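You operate a simulated robot arm through the tools that you are given. There is no shell and no other tool. Be economical: measure what you need, move in short steps, check, and stop when the job is done.

The job below is to be done with a simulated robot arm. You get a single attempt, and the scene is never put back.

JOB
Fetch the orange glass and stand it on the black cap of the sauce ring.

Only the result counts: the job must be done as asked and must still hold three seconds after the hand-in. Knocking over, shifting, dropping, spilling or breaking anything else fails it. Lids that push on must go on centred and level and be pressed home; caps that screw on are set level and turned clockwise until they are tight.

ROBOT AND FRAMES
A 6-joint arm with a two-finger parallel gripper, fixed in place. Base frame: the origin is at the foot of the arm, x ahead of it, y to its left, z up; the work surface is at about z = 0. Units: mm, rad, N and s.
With the tool pointing down near the work surface it reaches from about 140 to 580 mm from the base axis. Its first joint turns from -1.152 to 1.152 rad. Payload 2.1 kg.
The tool frame sits at the grasp point between the pads (the TCP): z along the fingers, y along the line on which they close. The tips reach 30 mm beyond it. Largest opening 94 mm; finger width 28, thickness 10; the body of the gripper, 50 by 96 mm, starts 55 mm behind the TCP.
Orientation is told as [roll, pitch, yaw] about the base's x, y, z axes, in that order, counted from this pose: with the fingers straight down and closing along the base's y, the tool's x points along the base's -x, its y along +y and its z along -z.

CONTROLS
- The arm moves only by the tool move_arm. Its argument "increments" is a list of rows, each a list of 7 numbers: the shift along the tool's x, y, z in units of 500 mm (1.0 is 500 mm), then the turn, a rotation vector about the tool's x, y, z in units of 180 degrees (1.0 is 180 degrees), then the opening in per cent of the stroke, from 0 (shut) to 100 (fully open). In form: [[dx, dy, dz, rx, ry, rz, claw], ...]. A call has 1 to 8 rows; each row is the pose to reach, as a shift and turn from the pose commanded when the call began, along the tool's axes at that moment. A call with a number of a shift or a turn outside -1 to 1 is refused whole. A row lasts 0.2 s, in which the tool goes at most 50 mm and 0.15 rad; a call with a longer step from one row to the next is refused whole, and so is a gripper value outside its range. Where a pose cannot be reached the arm comes as near as it can. A force on the tool above 40 N (or 10 N above the force at the start of the call, whichever is more), or a blocked arm, ends the call early, and 0.2 s more pass. Each finger travels about 72 mm/s and halts on what it meets, pressing with about 44 N; the grip force reading is that of the motor and also rises with nothing between the fingers. The clock runs only during rows and for 0.2 s after the last one: add rows that repeat a pose to give the fingers time. It gives the time, the measured TCP pose, the force on the tool (base axes), the opening and the grip force at its end, in the units of the frame above (readings bear some noise), and new pictures: "show" is both (left out), scene, wrist or none.
- Cameras (640 x 400 px; columns grow to the right, rows downward): "scene" is fixed at [50.8, -364.6, 490.6]; the picture's right is [0.83, -0.55, 0.00], its down [-0.28, -0.42, -0.87] and it looks along [0.48, 0.72, -0.50] (base axes); focal length 340 px, centre (320, 200). "wrist" rides on the gripper at [-37, 0, -58] in the tool frame; the picture's right is [0.00, -1.00, 0.00], its down [0.97, 0.00, -0.24] and it looks along [0.24, 0.00, 0.97] (tool axes); focal length 218 px, centre (320, 200). There is no depth. A picture from a camera that has moved, and an enlarged one, comes with that camera's place and axes in the base frame and with its lens.
- zoom(camera, box): a new picture of the part [left, top, right, bottom] of that camera's present view, enlarged. The clock stands still meanwhile.
- sign_off(): hands the job in; it is judged then, once.

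Work in short steps. Places have to be worked out from the pictures, the camera data and where the tool is seen: move nearer, look again, correct. Check each grasp and each placing, and mend what went wrong. You have 90 turns and 150 pictures in all, those below and enlarged ones among them. Open the gripper and draw the arm clear of the work before you hand the job in, unless the task says otherwise; then end with one line.

The tools are called as name(argument=value, ...) on one line, values as JSON. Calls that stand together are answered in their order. move_arm: Moves the arm, as the interface text tells. Its arguments: {"type":"object","properties":{"increments":{"type":"array","items":{"type":"array","items":{"type":"number"}}},"show":{"type":"string","enum":["both","scene","wrist","none"]}},"required":["increments"]} The other tools are called the same way: zoom (camera, box) takes an enlarged picture of a part of a camera's view; sign_off () hands the job in.

At the start:

```text
t: 0.0
ee_pos: [270.7, 59.9, 238.2]
tool_rot: [0.0, 0.001, 0.0]
ft_force: [0.0, -0.6, -1.6]
gripper_width: 93.5
gripper_force: 0.0
```

scene: 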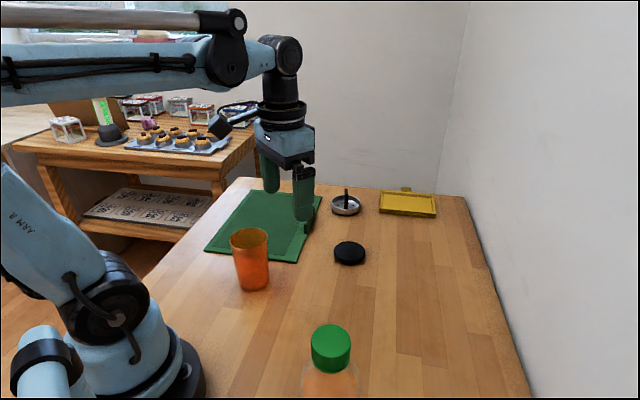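
wrist: 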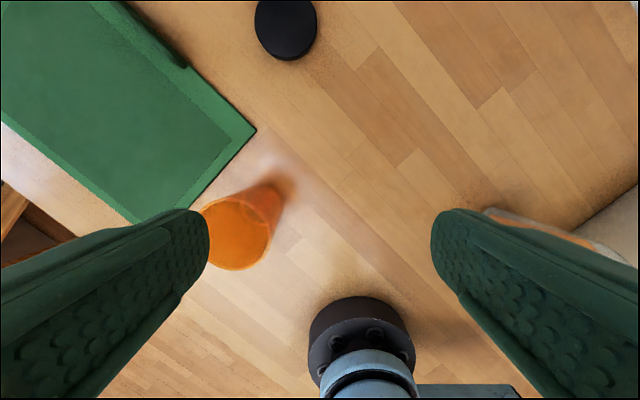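

I'll zoom in to identify the glass, the black cap, and the ring before moving.

zoom(camera="scene", box=[200, 170, 460, 310])

zoom(camera="wrist", box=[180, 0, 340, 280])

```text
2.46 times, centred on (330, 240) of scene
camera zoom: at [50.8, -364.6, 490.6], right [0.83, -0.55, 0.0], down [-0.28, -0.42, -0.87], along [0.48, 0.72, -0.5], focal length 838 px, centre (295, 102)
```

zoom: 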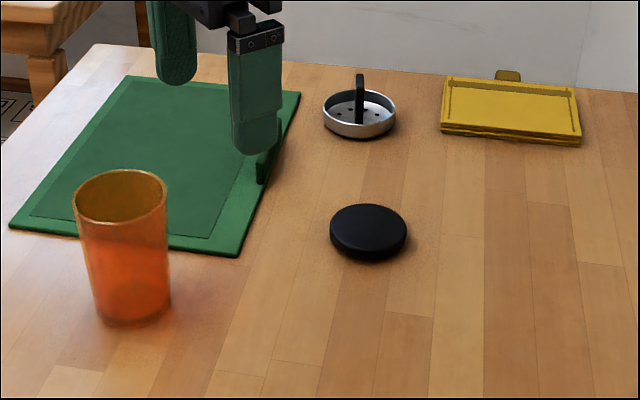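

```text
1.43 times, centred on (260, 140) of wrist
camera zoom: at [307.7, 61.6, 296.0], right [0.0, -1.0, 0.0], down [-0.97, 0.0, 0.24], along [-0.24, 0.0, -0.97], focal length 312 px, centre (406, 286)
```

zoom: 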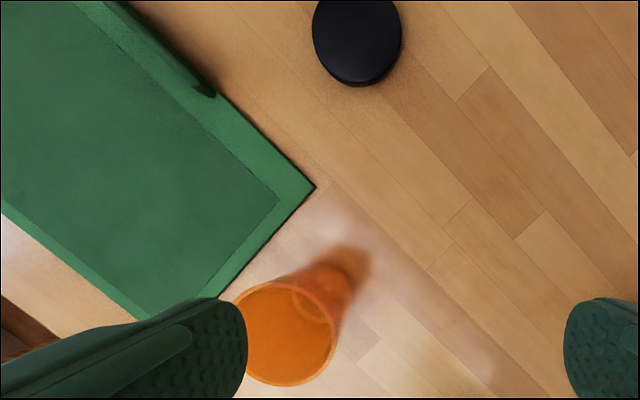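

The black disc lying on the table, at about [432, 96], is the cap. The glass is at about [228, 133], roughly 70 mm wide and 110 mm tall, and probably holds liquid. I'll move above the glass while staying high, then look again.

move_arm(increments=[[0.0285, 0.049, 0, 0, 0, 0, 100], [0.057, 0.098, 0, 0, 0, 0, 100], [0.0854, 0.147, 0, 0, 0, 0, 100], [0.0854, 0.147, 0, 0, 0, 0, 100]])

```text
t: 1.0
ee_pos: [225.7, 135.1, 235.5]
tool_rot: [0.0, 0.0, 0.001]
ft_force: [-0.5, -0.3, 0.0]
gripper_width: 94.3
gripper_force: 0.0
camera wrist: at [264.4, 135.4, 294.4], right [0.0, -1.0, 0.0], down [-0.97, 0.0, 0.24], along [-0.24, 0.0, -0.97], focal length 218 px, centre (320, 200)
```

scene: 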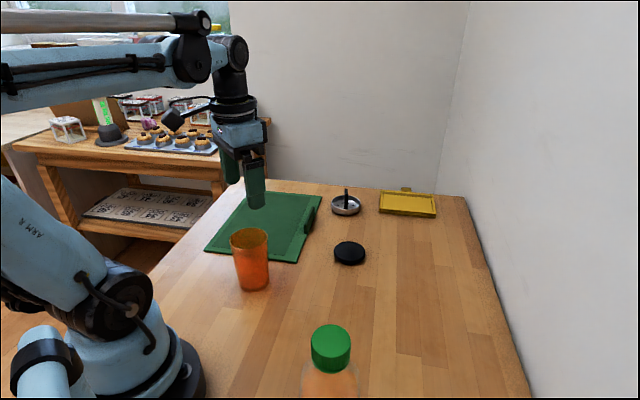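
wrist: 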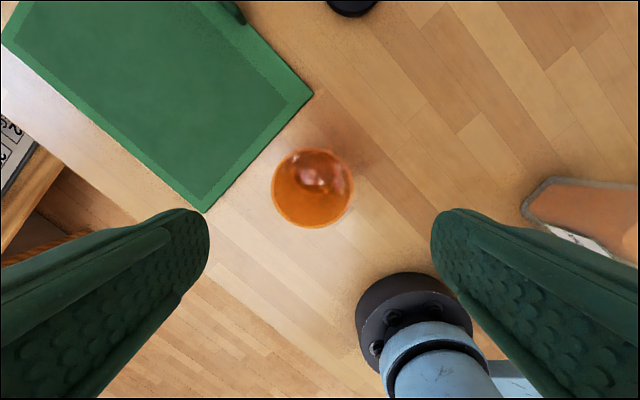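

In the wrist view the rim is about 7 mm to +y and 3 mm to +x of the TCP. I'll correct for part of that and descend to z≈165, which keeps the tips above the rim, then look again.

move_arm(increments=[[-0.004, 0.01, 0.05, 0, 0, 0, 100], [-0.004, 0.01, 0.1, 0, 0, 0, 100], [-0.004, 0.01, 0.14, 0, 0, 0, 100], [-0.004, 0.01, 0.14, 0, 0, 0, 100]])

```text
t: 2.0
ee_pos: [229.1, 138.7, 168.9]
tool_rot: [0.0, 0.0, -0.001]
ft_force: [-0.5, -0.6, -0.5]
gripper_width: 94.2
gripper_force: 0.0
camera wrist: at [267.5, 138.5, 226.1], right [0.0, -1.0, 0.0], down [-0.97, 0.0, 0.24], along [-0.24, 0.0, -0.97], focal length 218 px, centre (320, 200)
```

scene: 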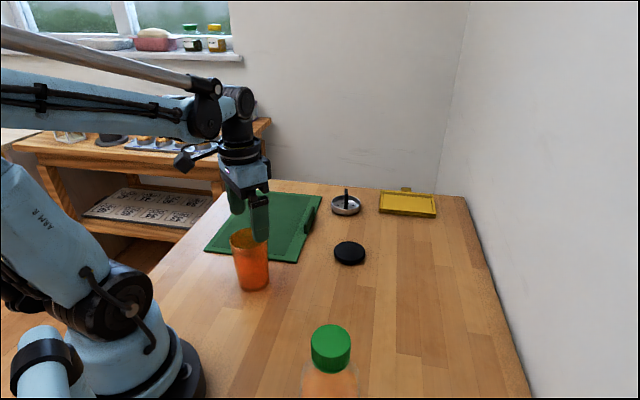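
wrist: 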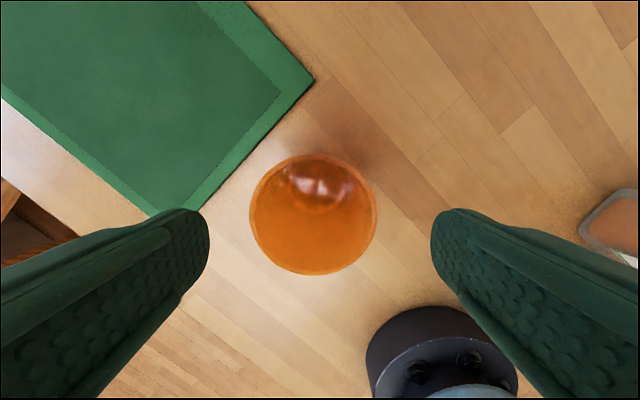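

The rim centre is at about [230, 142], with a width of about 72 mm. I'll shift 3 mm in +y and descend around the glass to z≈67.

move_arm(increments=[[-0.002, 0.006, 0.02, 0, 0, 0, 100], [-0.002, 0.006, 0.06, 0, 0, 0, 100], [-0.002, 0.006, 0.1, 0, 0, 0, 100], [-0.002, 0.006, 0.14, 0, 0, 0, 100], [-0.002, 0.006, 0.18, 0, 0, 0, 100], [-0.002, 0.006, 0.204, 0, 0, 0, 100], [-0.002, 0.006, 0.204, 0, 0, 0, 100]])

```text
t: 3.6
ee_pos: [230.4, 142.3, 65.7]
tool_rot: [0.0, -0.001, 0.0]
ft_force: [-0.4, -0.1, 0.7]
gripper_width: 94.1
gripper_force: 0.0
camera wrist: at [269.1, 143.7, 123.5], right [0.0, -1.0, 0.0], down [-0.97, 0.0, 0.24], along [-0.24, 0.0, -0.97], focal length 218 px, centre (320, 200)
```

scene: 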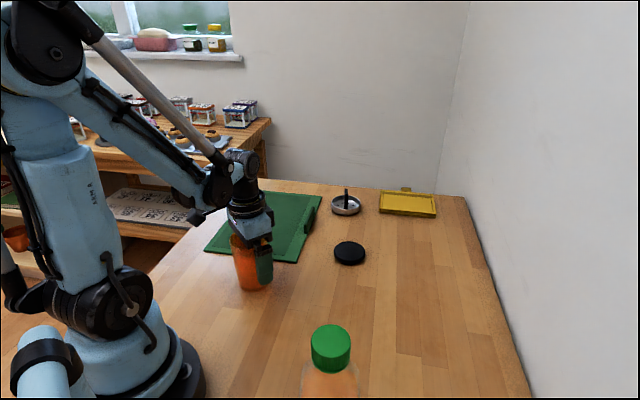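
wrist: 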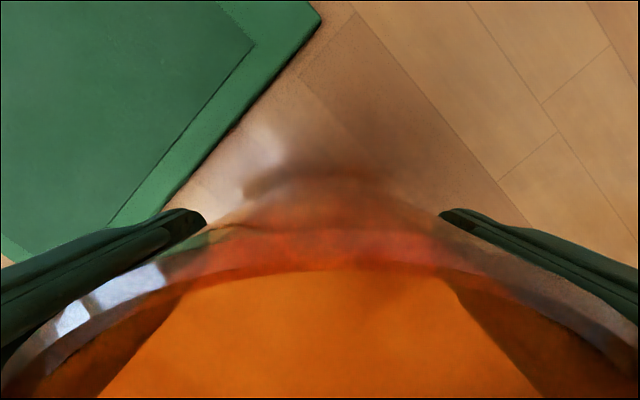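

The glass sits centred between the fingers, so I'll close on it.

move_arm(increments=[[0, 0, 0, 0, 0, 0, 80], [0, 0, 0, 0, 0, 0, 70], [0, 0, 0, 0, 0, 0, 60], [0, 0, 0, 0, 0, 0, 55], [0, 0, 0, 0, 0, 0, 55]])

zoom(camera="scene", box=[200, 190, 390, 310])

```text
t: 4.8
ee_pos: [231.3, 144.0, 65.6]
tool_rot: [0.002, 0.0, 0.0]
ft_force: [0.7, -0.2, 0.1]
gripper_width: 73.4
gripper_force: 44.1
camera wrist: at [269.1, 143.8, 123.6], right [0.0, -1.0, 0.0], down [-0.97, 0.0, 0.24], along [-0.24, 0.0, -0.97], focal length 218 px, centre (320, 200)
```

scene: 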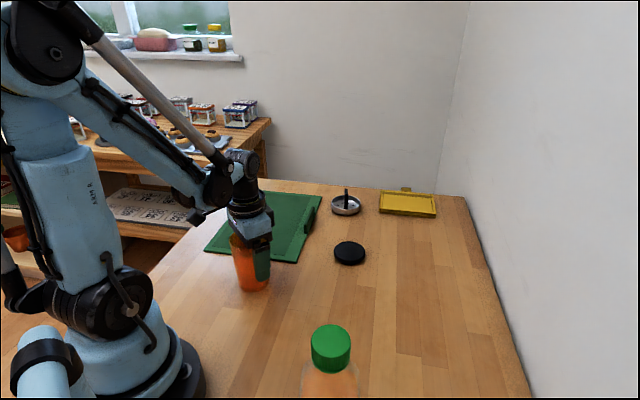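
wrist: 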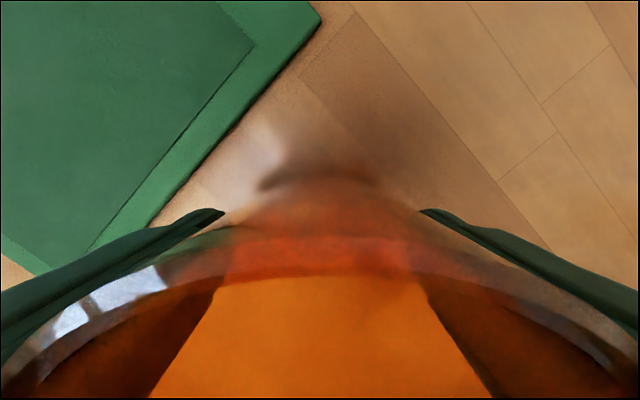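

```text
3.33 times, centred on (295, 250) of scene
camera zoom: at [50.8, -364.6, 490.6], right [0.83, -0.55, 0.0], down [-0.28, -0.42, -0.87], along [0.48, 0.72, -0.5], focal length 1135 px, centre (403, 33)
```

zoom: 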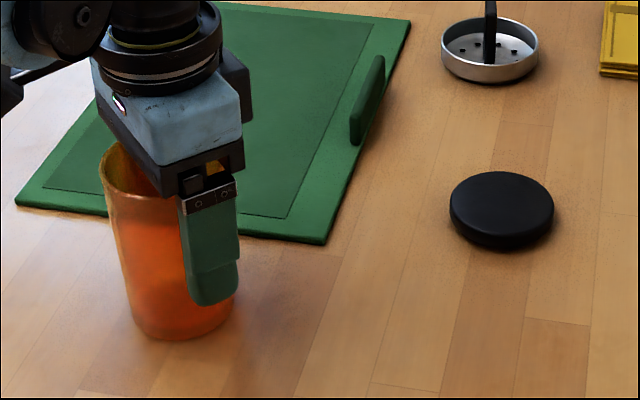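

The grip is holding at 73 mm and 44 N. I'll lift slowly, keeping the glass level.

move_arm(increments=[[0, 0, -0.006, 0, 0, 0, 55], [0, 0, -0.02, 0, 0, 0, 55], [0, 0, -0.045, 0, 0, 0, 55], [0, 0, -0.075, 0, 0, 0, 55], [0, 0, -0.105, 0, 0, 0, 55], [0, 0, -0.13, 0, 0, 0, 55], [0, 0, -0.14, 0, 0, 0, 55], [0, 0, -0.14, 0, 0, 0, 55]])

zoom(camera="scene", box=[200, 160, 390, 280])

```text
t: 6.6
ee_pos: [230.2, 141.0, 136.6]
tool_rot: [0.0, 0.0, 0.0]
ft_force: [0.5, -1.0, -2.0]
gripper_width: 73.1
gripper_force: 44.1
camera wrist: at [268.9, 142.1, 194.0], right [0.0, -1.0, 0.0], down [-0.97, 0.0, 0.24], along [-0.24, 0.0, -0.97], focal length 218 px, centre (320, 200)
```

scene: 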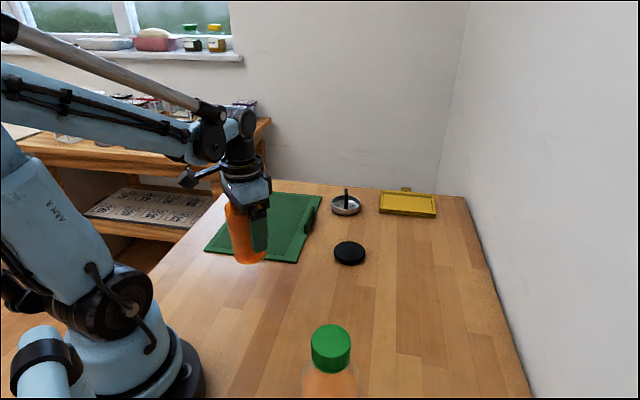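
wrist: 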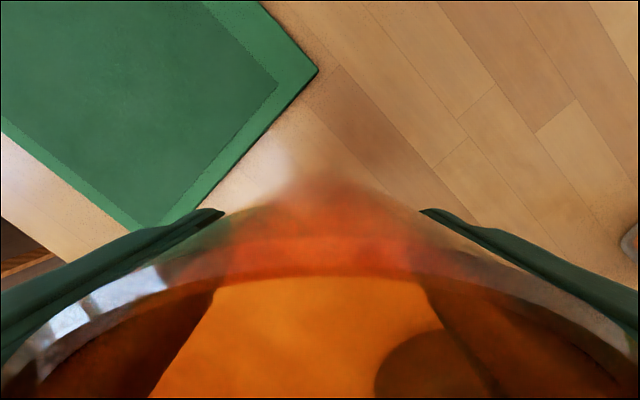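

```text
3.33 times, centred on (295, 220) of scene
camera zoom: at [50.8, -364.6, 490.6], right [0.83, -0.55, 0.0], down [-0.28, -0.42, -0.87], along [0.48, 0.72, -0.5], focal length 1135 px, centre (403, 133)
```

zoom: 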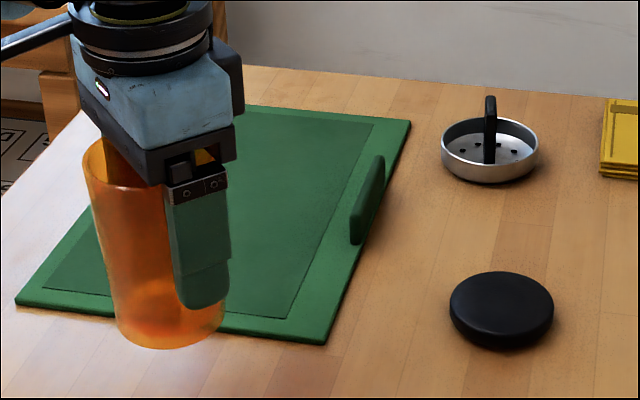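

The glass is lifted and level, with its bottom at about z=71. I'll move partway toward the cap so I can measure it from the wrist camera.

move_arm(increments=[[-0.02, -0.006, 0, 0, 0, 0, 55], [-0.06, -0.016, 0, 0, 0, 0, 55], [-0.1, -0.026, 0, 0, 0, 0, 55], [-0.14, -0.037, 0, 0, 0, 0, 55], [-0.18, -0.047, 0, 0, 0, 0, 55], [-0.22, -0.057, 0, 0, 0, 0, 55], [-0.24, -0.062, 0, 0, 0, 0, 55], [-0.24, -0.062, 0, 0, 0, 0, 55]])

zoom(camera="scene", box=[230, 160, 420, 280])

```text
t: 8.4
ee_pos: [350.2, 110.8, 137.3]
tool_rot: [-0.001, 0.0, 0.0]
ft_force: [-0.7, 0.2, -1.6]
gripper_width: 73.2
gripper_force: 44.4
camera wrist: at [388.6, 112.0, 195.4], right [0.0, -1.0, 0.0], down [-0.97, 0.0, 0.24], along [-0.24, 0.0, -0.97], focal length 218 px, centre (320, 200)
```

scene: 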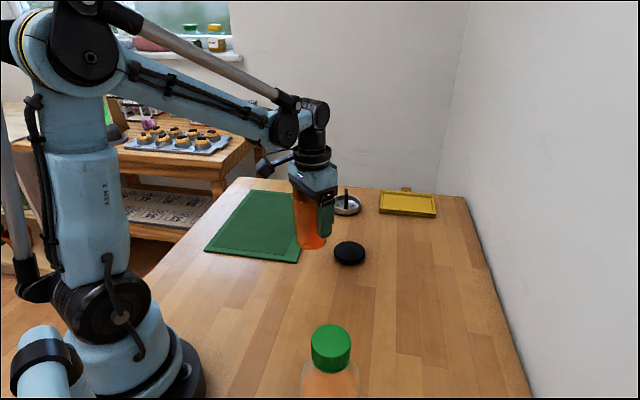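
wrist: 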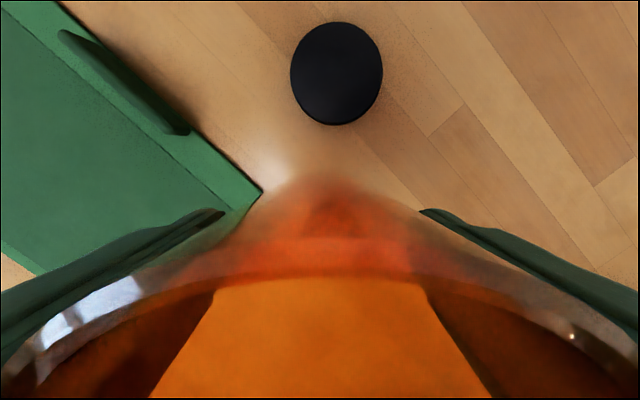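

```text
3.33 times, centred on (325, 220) of scene
camera zoom: at [50.8, -364.6, 490.6], right [0.83, -0.55, 0.0], down [-0.28, -0.42, -0.87], along [0.48, 0.72, -0.5], focal length 1135 px, centre (303, 133)
```

zoom: 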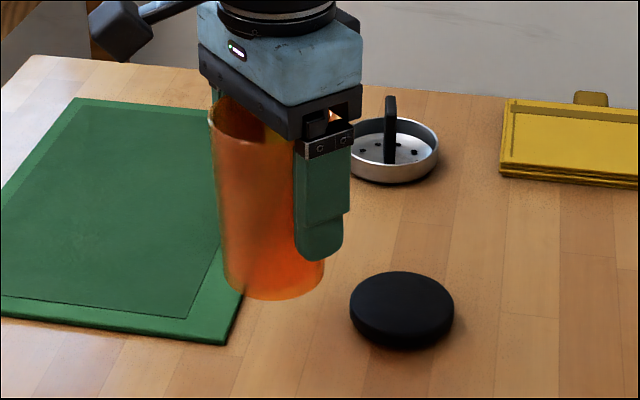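

The wrist view puts the cap at about [440, 99] with a diameter near 68 mm. I'll move over it and lower to a bottom height of about 40 mm to check alignment.

move_arm(increments=[[-0.02, -0.003, 0, 0, 0, 0, 55], [-0.06, -0.008, 0, 0, 0, 0, 55], [-0.1, -0.014, 0, 0, 0, 0, 55], [-0.14, -0.02, 0, 0, 0, 0, 55], [-0.17, -0.024, 0.01, 0, 0, 0, 55], [-0.18, -0.024, 0.035, 0, 0, 0, 55], [-0.18, -0.024, 0.055, 0, 0, 0, 55], [-0.18, -0.024, 0.055, 0, 0, 0, 55]])

zoom(camera="scene", box=[280, 160, 440, 280])

```text
t: 10.2
ee_pos: [439.8, 102.1, 108.8]
tool_rot: [-0.001, 0.0, 0.0]
ft_force: [-0.2, -0.4, -2.7]
gripper_width: 73.2
gripper_force: 44.2
camera wrist: at [478.5, 102.0, 166.3], right [0.0, -1.0, 0.0], down [-0.97, 0.0, 0.24], along [-0.24, 0.0, -0.97], focal length 218 px, centre (320, 200)
```

scene: 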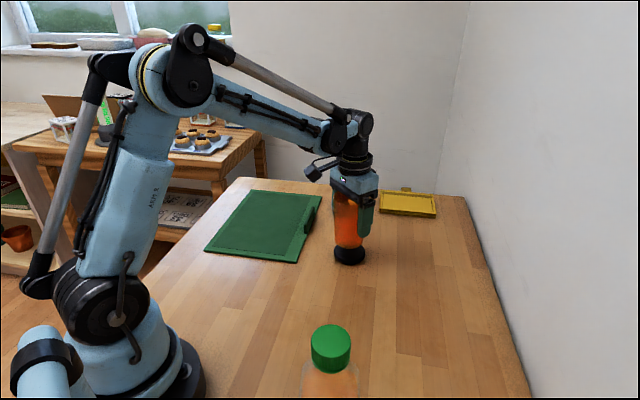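
wrist: 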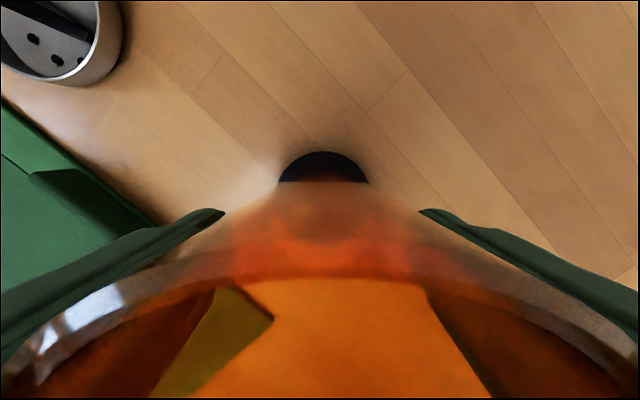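

```text
3.33 times, centred on (360, 220) of scene
camera zoom: at [50.8, -364.6, 490.6], right [0.83, -0.55, 0.0], down [-0.28, -0.42, -0.87], along [0.48, 0.72, -0.5], focal length 1135 px, centre (187, 133)
```

zoom: 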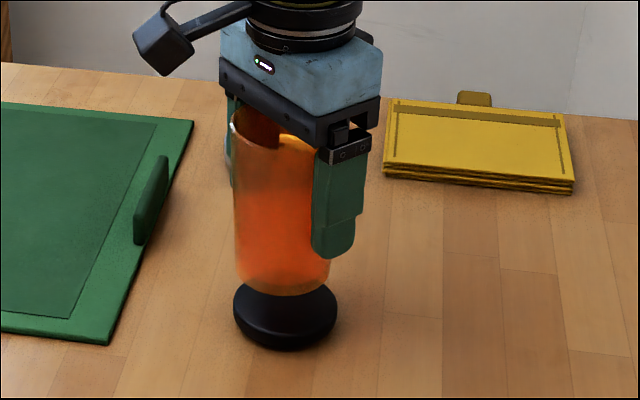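

The wrist view (columns and far edge) and the scene view agree the glass is centred over the cap within about 2 mm. I'll lower to a bottom height of about 19 mm.

move_arm(increments=[[0, -0.002, 0.012, 0, 0, 0, 55], [0, -0.002, 0.026, 0, 0, 0, 55], [0, -0.002, 0.038, 0, 0, 0, 55], [0, -0.002, 0.048, 0, 0, 0, 55], [0, -0.002, 0.048, 0, 0, 0, 55]])

zoom(camera="scene", box=[310, 210, 390, 275])

```text
t: 11.4
ee_pos: [439.9, 97.5, 85.3]
tool_rot: [-0.001, 0.0, 0.001]
ft_force: [-0.1, -0.4, -3.1]
gripper_width: 73.0
gripper_force: 44.1
camera wrist: at [477.8, 98.8, 143.1], right [0.0, -1.0, 0.0], down [-0.97, 0.0, 0.24], along [-0.24, 0.0, -0.97], focal length 218 px, centre (320, 200)
```

scene: 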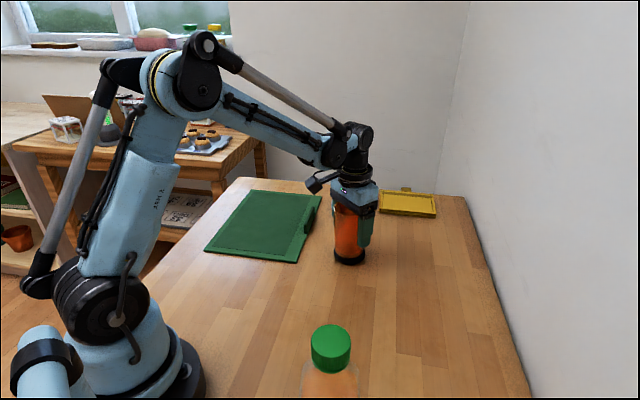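
wrist: 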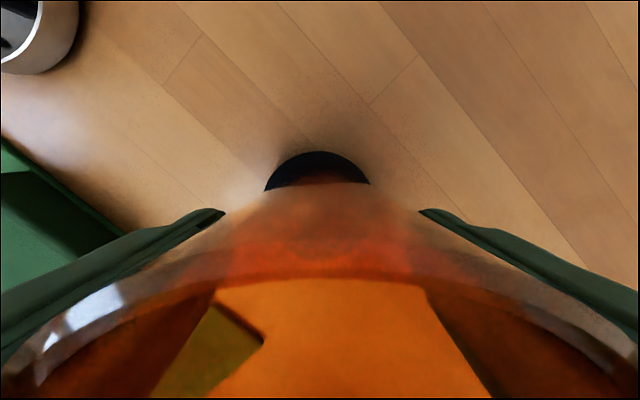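

```text
6.15 times, centred on (350, 242) of scene
camera zoom: at [50.8, -364.6, 490.6], right [0.83, -0.55, 0.0], down [-0.28, -0.42, -0.87], along [0.48, 0.72, -0.5], focal length 2095 px, centre (135, -62)
```

zoom: 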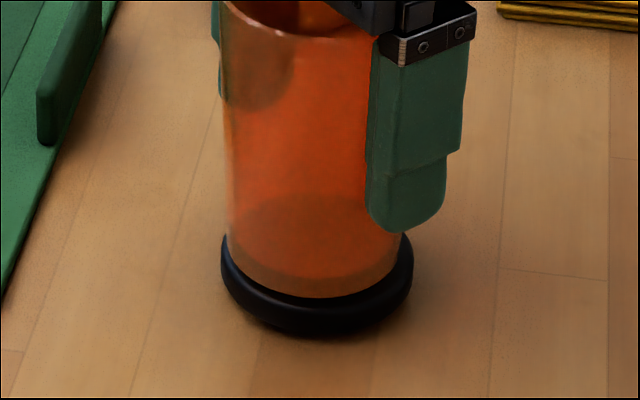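

Alignment is good in both views. I'll nudge 1 mm in +y and lower in 1 mm steps, watching the force.

move_arm(increments=[[0, 0.002, 0.002, 0, 0, 0, 55], [0, 0.002, 0.004, 0, 0, 0, 55], [0, 0.002, 0.006, 0, 0, 0, 55], [0, 0.002, 0.008, 0, 0, 0, 55]], show="none")

```text
t: 12.4
ee_pos: [438.9, 99.2, 81.8]
tool_rot: [0.0, -0.001, 0.001]
ft_force: [0.1, -0.1, 18.9]
gripper_width: 73.0
gripper_force: 43.3
```

There's contact, with 19 N upward, so the cap top is at about z=16. I'll ease off slightly to relieve the load and check that the glass sits level.

move_arm(increments=[[0, 0, -0.001, 0, 0, 0, 55], [0, 0, -0.001, 0, 0, 0, 55]])

zoom(camera="scene", box=[310, 210, 390, 275])

```text
t: 13.0
ee_pos: [441.2, 100.1, 80.8]
tool_rot: [0.001, 0.001, 0.002]
ft_force: [0.8, -3.3, 5.9]
gripper_width: 72.6
gripper_force: 44.1
camera wrist: at [478.1, 100.3, 138.7], right [0.0, -1.0, 0.0], down [-0.97, 0.0, 0.24], along [-0.24, 0.0, -0.97], focal length 218 px, centre (320, 200)
```

scene: 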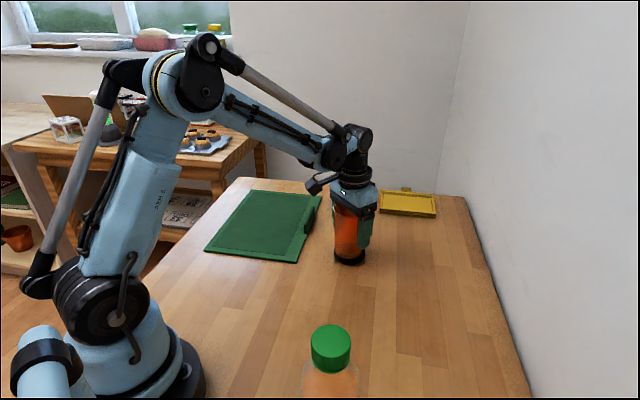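
wrist: 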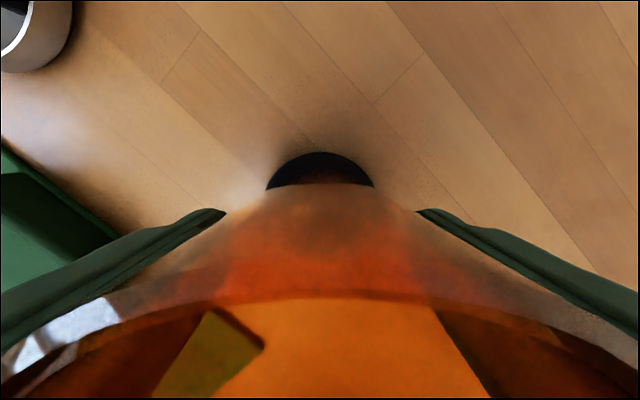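

```text
6.15 times, centred on (350, 242) of scene
camera zoom: at [50.7, -364.6, 490.6], right [0.83, -0.55, 0.0], down [-0.28, -0.42, -0.87], along [0.48, 0.72, -0.5], focal length 2095 px, centre (135, -62)
```

zoom: 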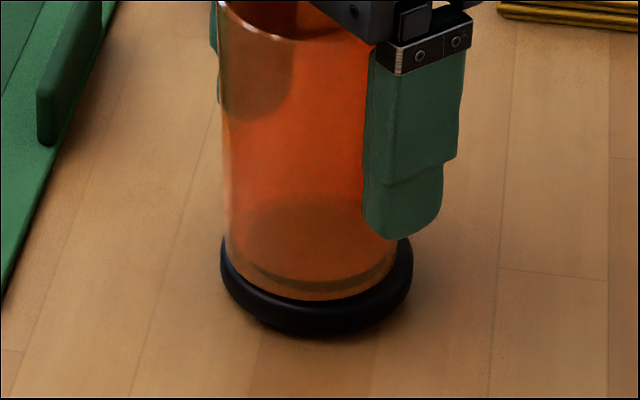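

The load has dropped to a few newtons and the glass is seated well within the cap. I'll ease off a touch more and open gradually.

move_arm(increments=[[0, 0, -0.0006, 0, 0, 0, 55], [0, 0, -0.0006, 0, 0, 0, 77], [0, 0, -0.0006, 0, 0, 0, 79], [0, 0, -0.0006, 0, 0, 0, 81], [0, 0, -0.0006, 0, 0, 0, 83], [0, 0, -0.0006, 0, 0, 0, 85]])

zoom(camera="scene", box=[310, 210, 390, 275])

```text
t: 14.4
ee_pos: [439.7, 98.8, 81.3]
tool_rot: [0.001, 0.0, 0.0]
ft_force: [0.4, 0.3, 0.9]
gripper_width: 80.0
gripper_force: 0.0
camera wrist: at [477.8, 100.4, 139.2], right [0.0, -1.0, 0.0], down [-0.97, 0.0, 0.24], along [-0.24, 0.0, -0.97], focal length 218 px, centre (320, 200)
```

scene: 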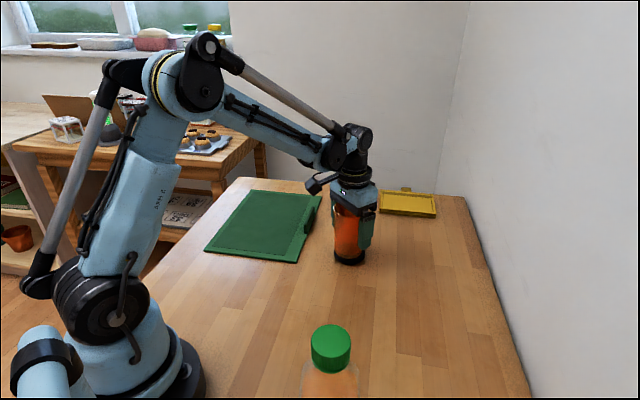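
wrist: 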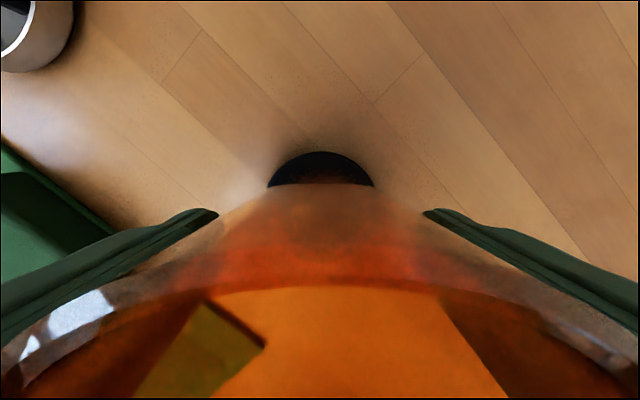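

```text
6.15 times, centred on (350, 242) of scene
camera zoom: at [50.8, -364.6, 490.6], right [0.83, -0.55, 0.0], down [-0.28, -0.42, -0.87], along [0.48, 0.72, -0.5], focal length 2095 px, centre (135, -62)
```

zoom: 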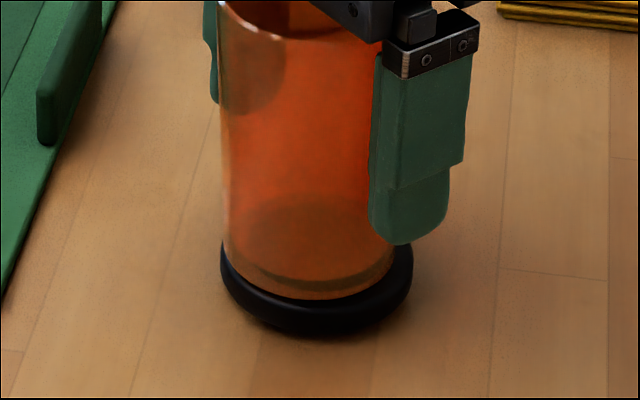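

The glass has settled level on the cap, about 3 mm off-centre and fully supported. I'll open fully, then retreat straight up.

move_arm(increments=[[0, 0, 0, 0, 0, 0, 92], [0, 0, 0, 0, 0, 0, 100], [0, 0, 0, 0, 0, 0, 100], [0, 0, -0.02, 0, 0, 0, 100], [0, 0, -0.06, 0, 0, 0, 100], [0, 0, -0.11, 0, 0, 0, 100], [0, 0, -0.17, 0, 0, 0, 100], [0, 0, -0.23, 0, 0, 0, 100]])

zoom(camera="scene", box=[310, 190, 400, 275])

```text
t: 16.2
ee_pos: [437.7, 100.7, 196.6]
tool_rot: [-0.001, -0.001, 0.001]
ft_force: [0.8, -0.2, -0.2]
gripper_width: 93.9
gripper_force: 0.0
camera wrist: at [475.7, 101.3, 254.3], right [0.0, -1.0, 0.0], down [-0.97, 0.0, 0.24], along [-0.24, 0.0, -0.97], focal length 218 px, centre (320, 200)
```

scene: 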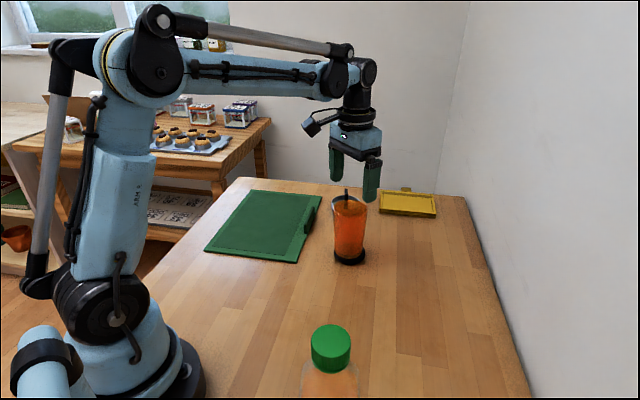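
wrist: 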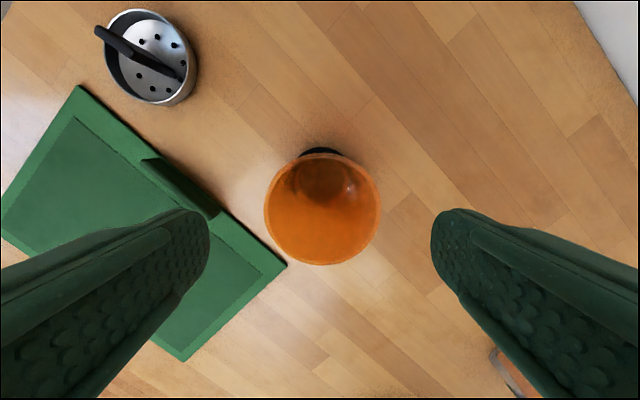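

```text
4.71 times, centred on (355, 232) of scene
camera zoom: at [50.8, -364.6, 490.6], right [0.83, -0.55, 0.0], down [-0.28, -0.42, -0.87], along [0.48, 0.72, -0.5], focal length 1602 px, centre (155, 47)
```

zoom: 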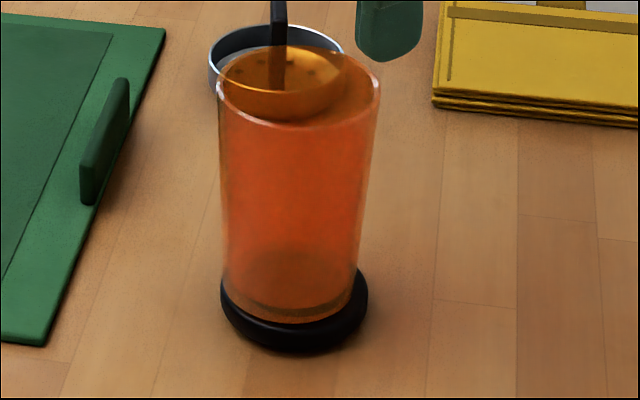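

The glass stands upright on the cap and nothing else has moved. I'll draw the arm a bit higher and confirm it's stable.

move_arm(increments=[[0.03, 0, -0.05, 0, 0, 0, 100], [0.08, 0, -0.09, 0, 0, 0, 100], [0.14, 0, -0.1, 0, 0, 0, 100], [0.2, 0, -0.1, 0, 0, 0, 100], [0.2, 0, -0.1, 0, 0, 0, 100], [0.2, 0, -0.1, 0, 0, 0, 100]], show="scene")

```text
t: 17.6
ee_pos: [338.4, 99.6, 248.4]
tool_rot: [-0.001, 0.001, 0.0]
ft_force: [0.8, -0.2, -0.3]
gripper_width: 94.0
gripper_force: 0.1
```

scene: 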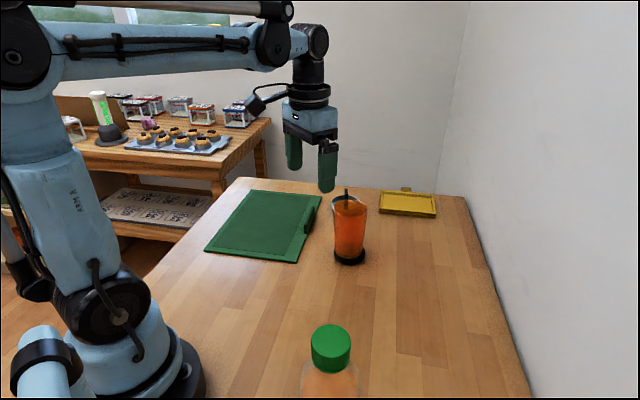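

The glass is stable on the cap, and the arm is clear with the gripper open, so I'll hand in.

sign_off()

```text
The job is handed in.
```

The orange glass is standing upright on the black cap, about 2–3 mm off-centre. I took the loose black disc on the table to be the sauce ring's cap, since no ring was visible to confirm it. Nothing else looked disturbed in the last pictures, and the arm is clear with the gripper open.
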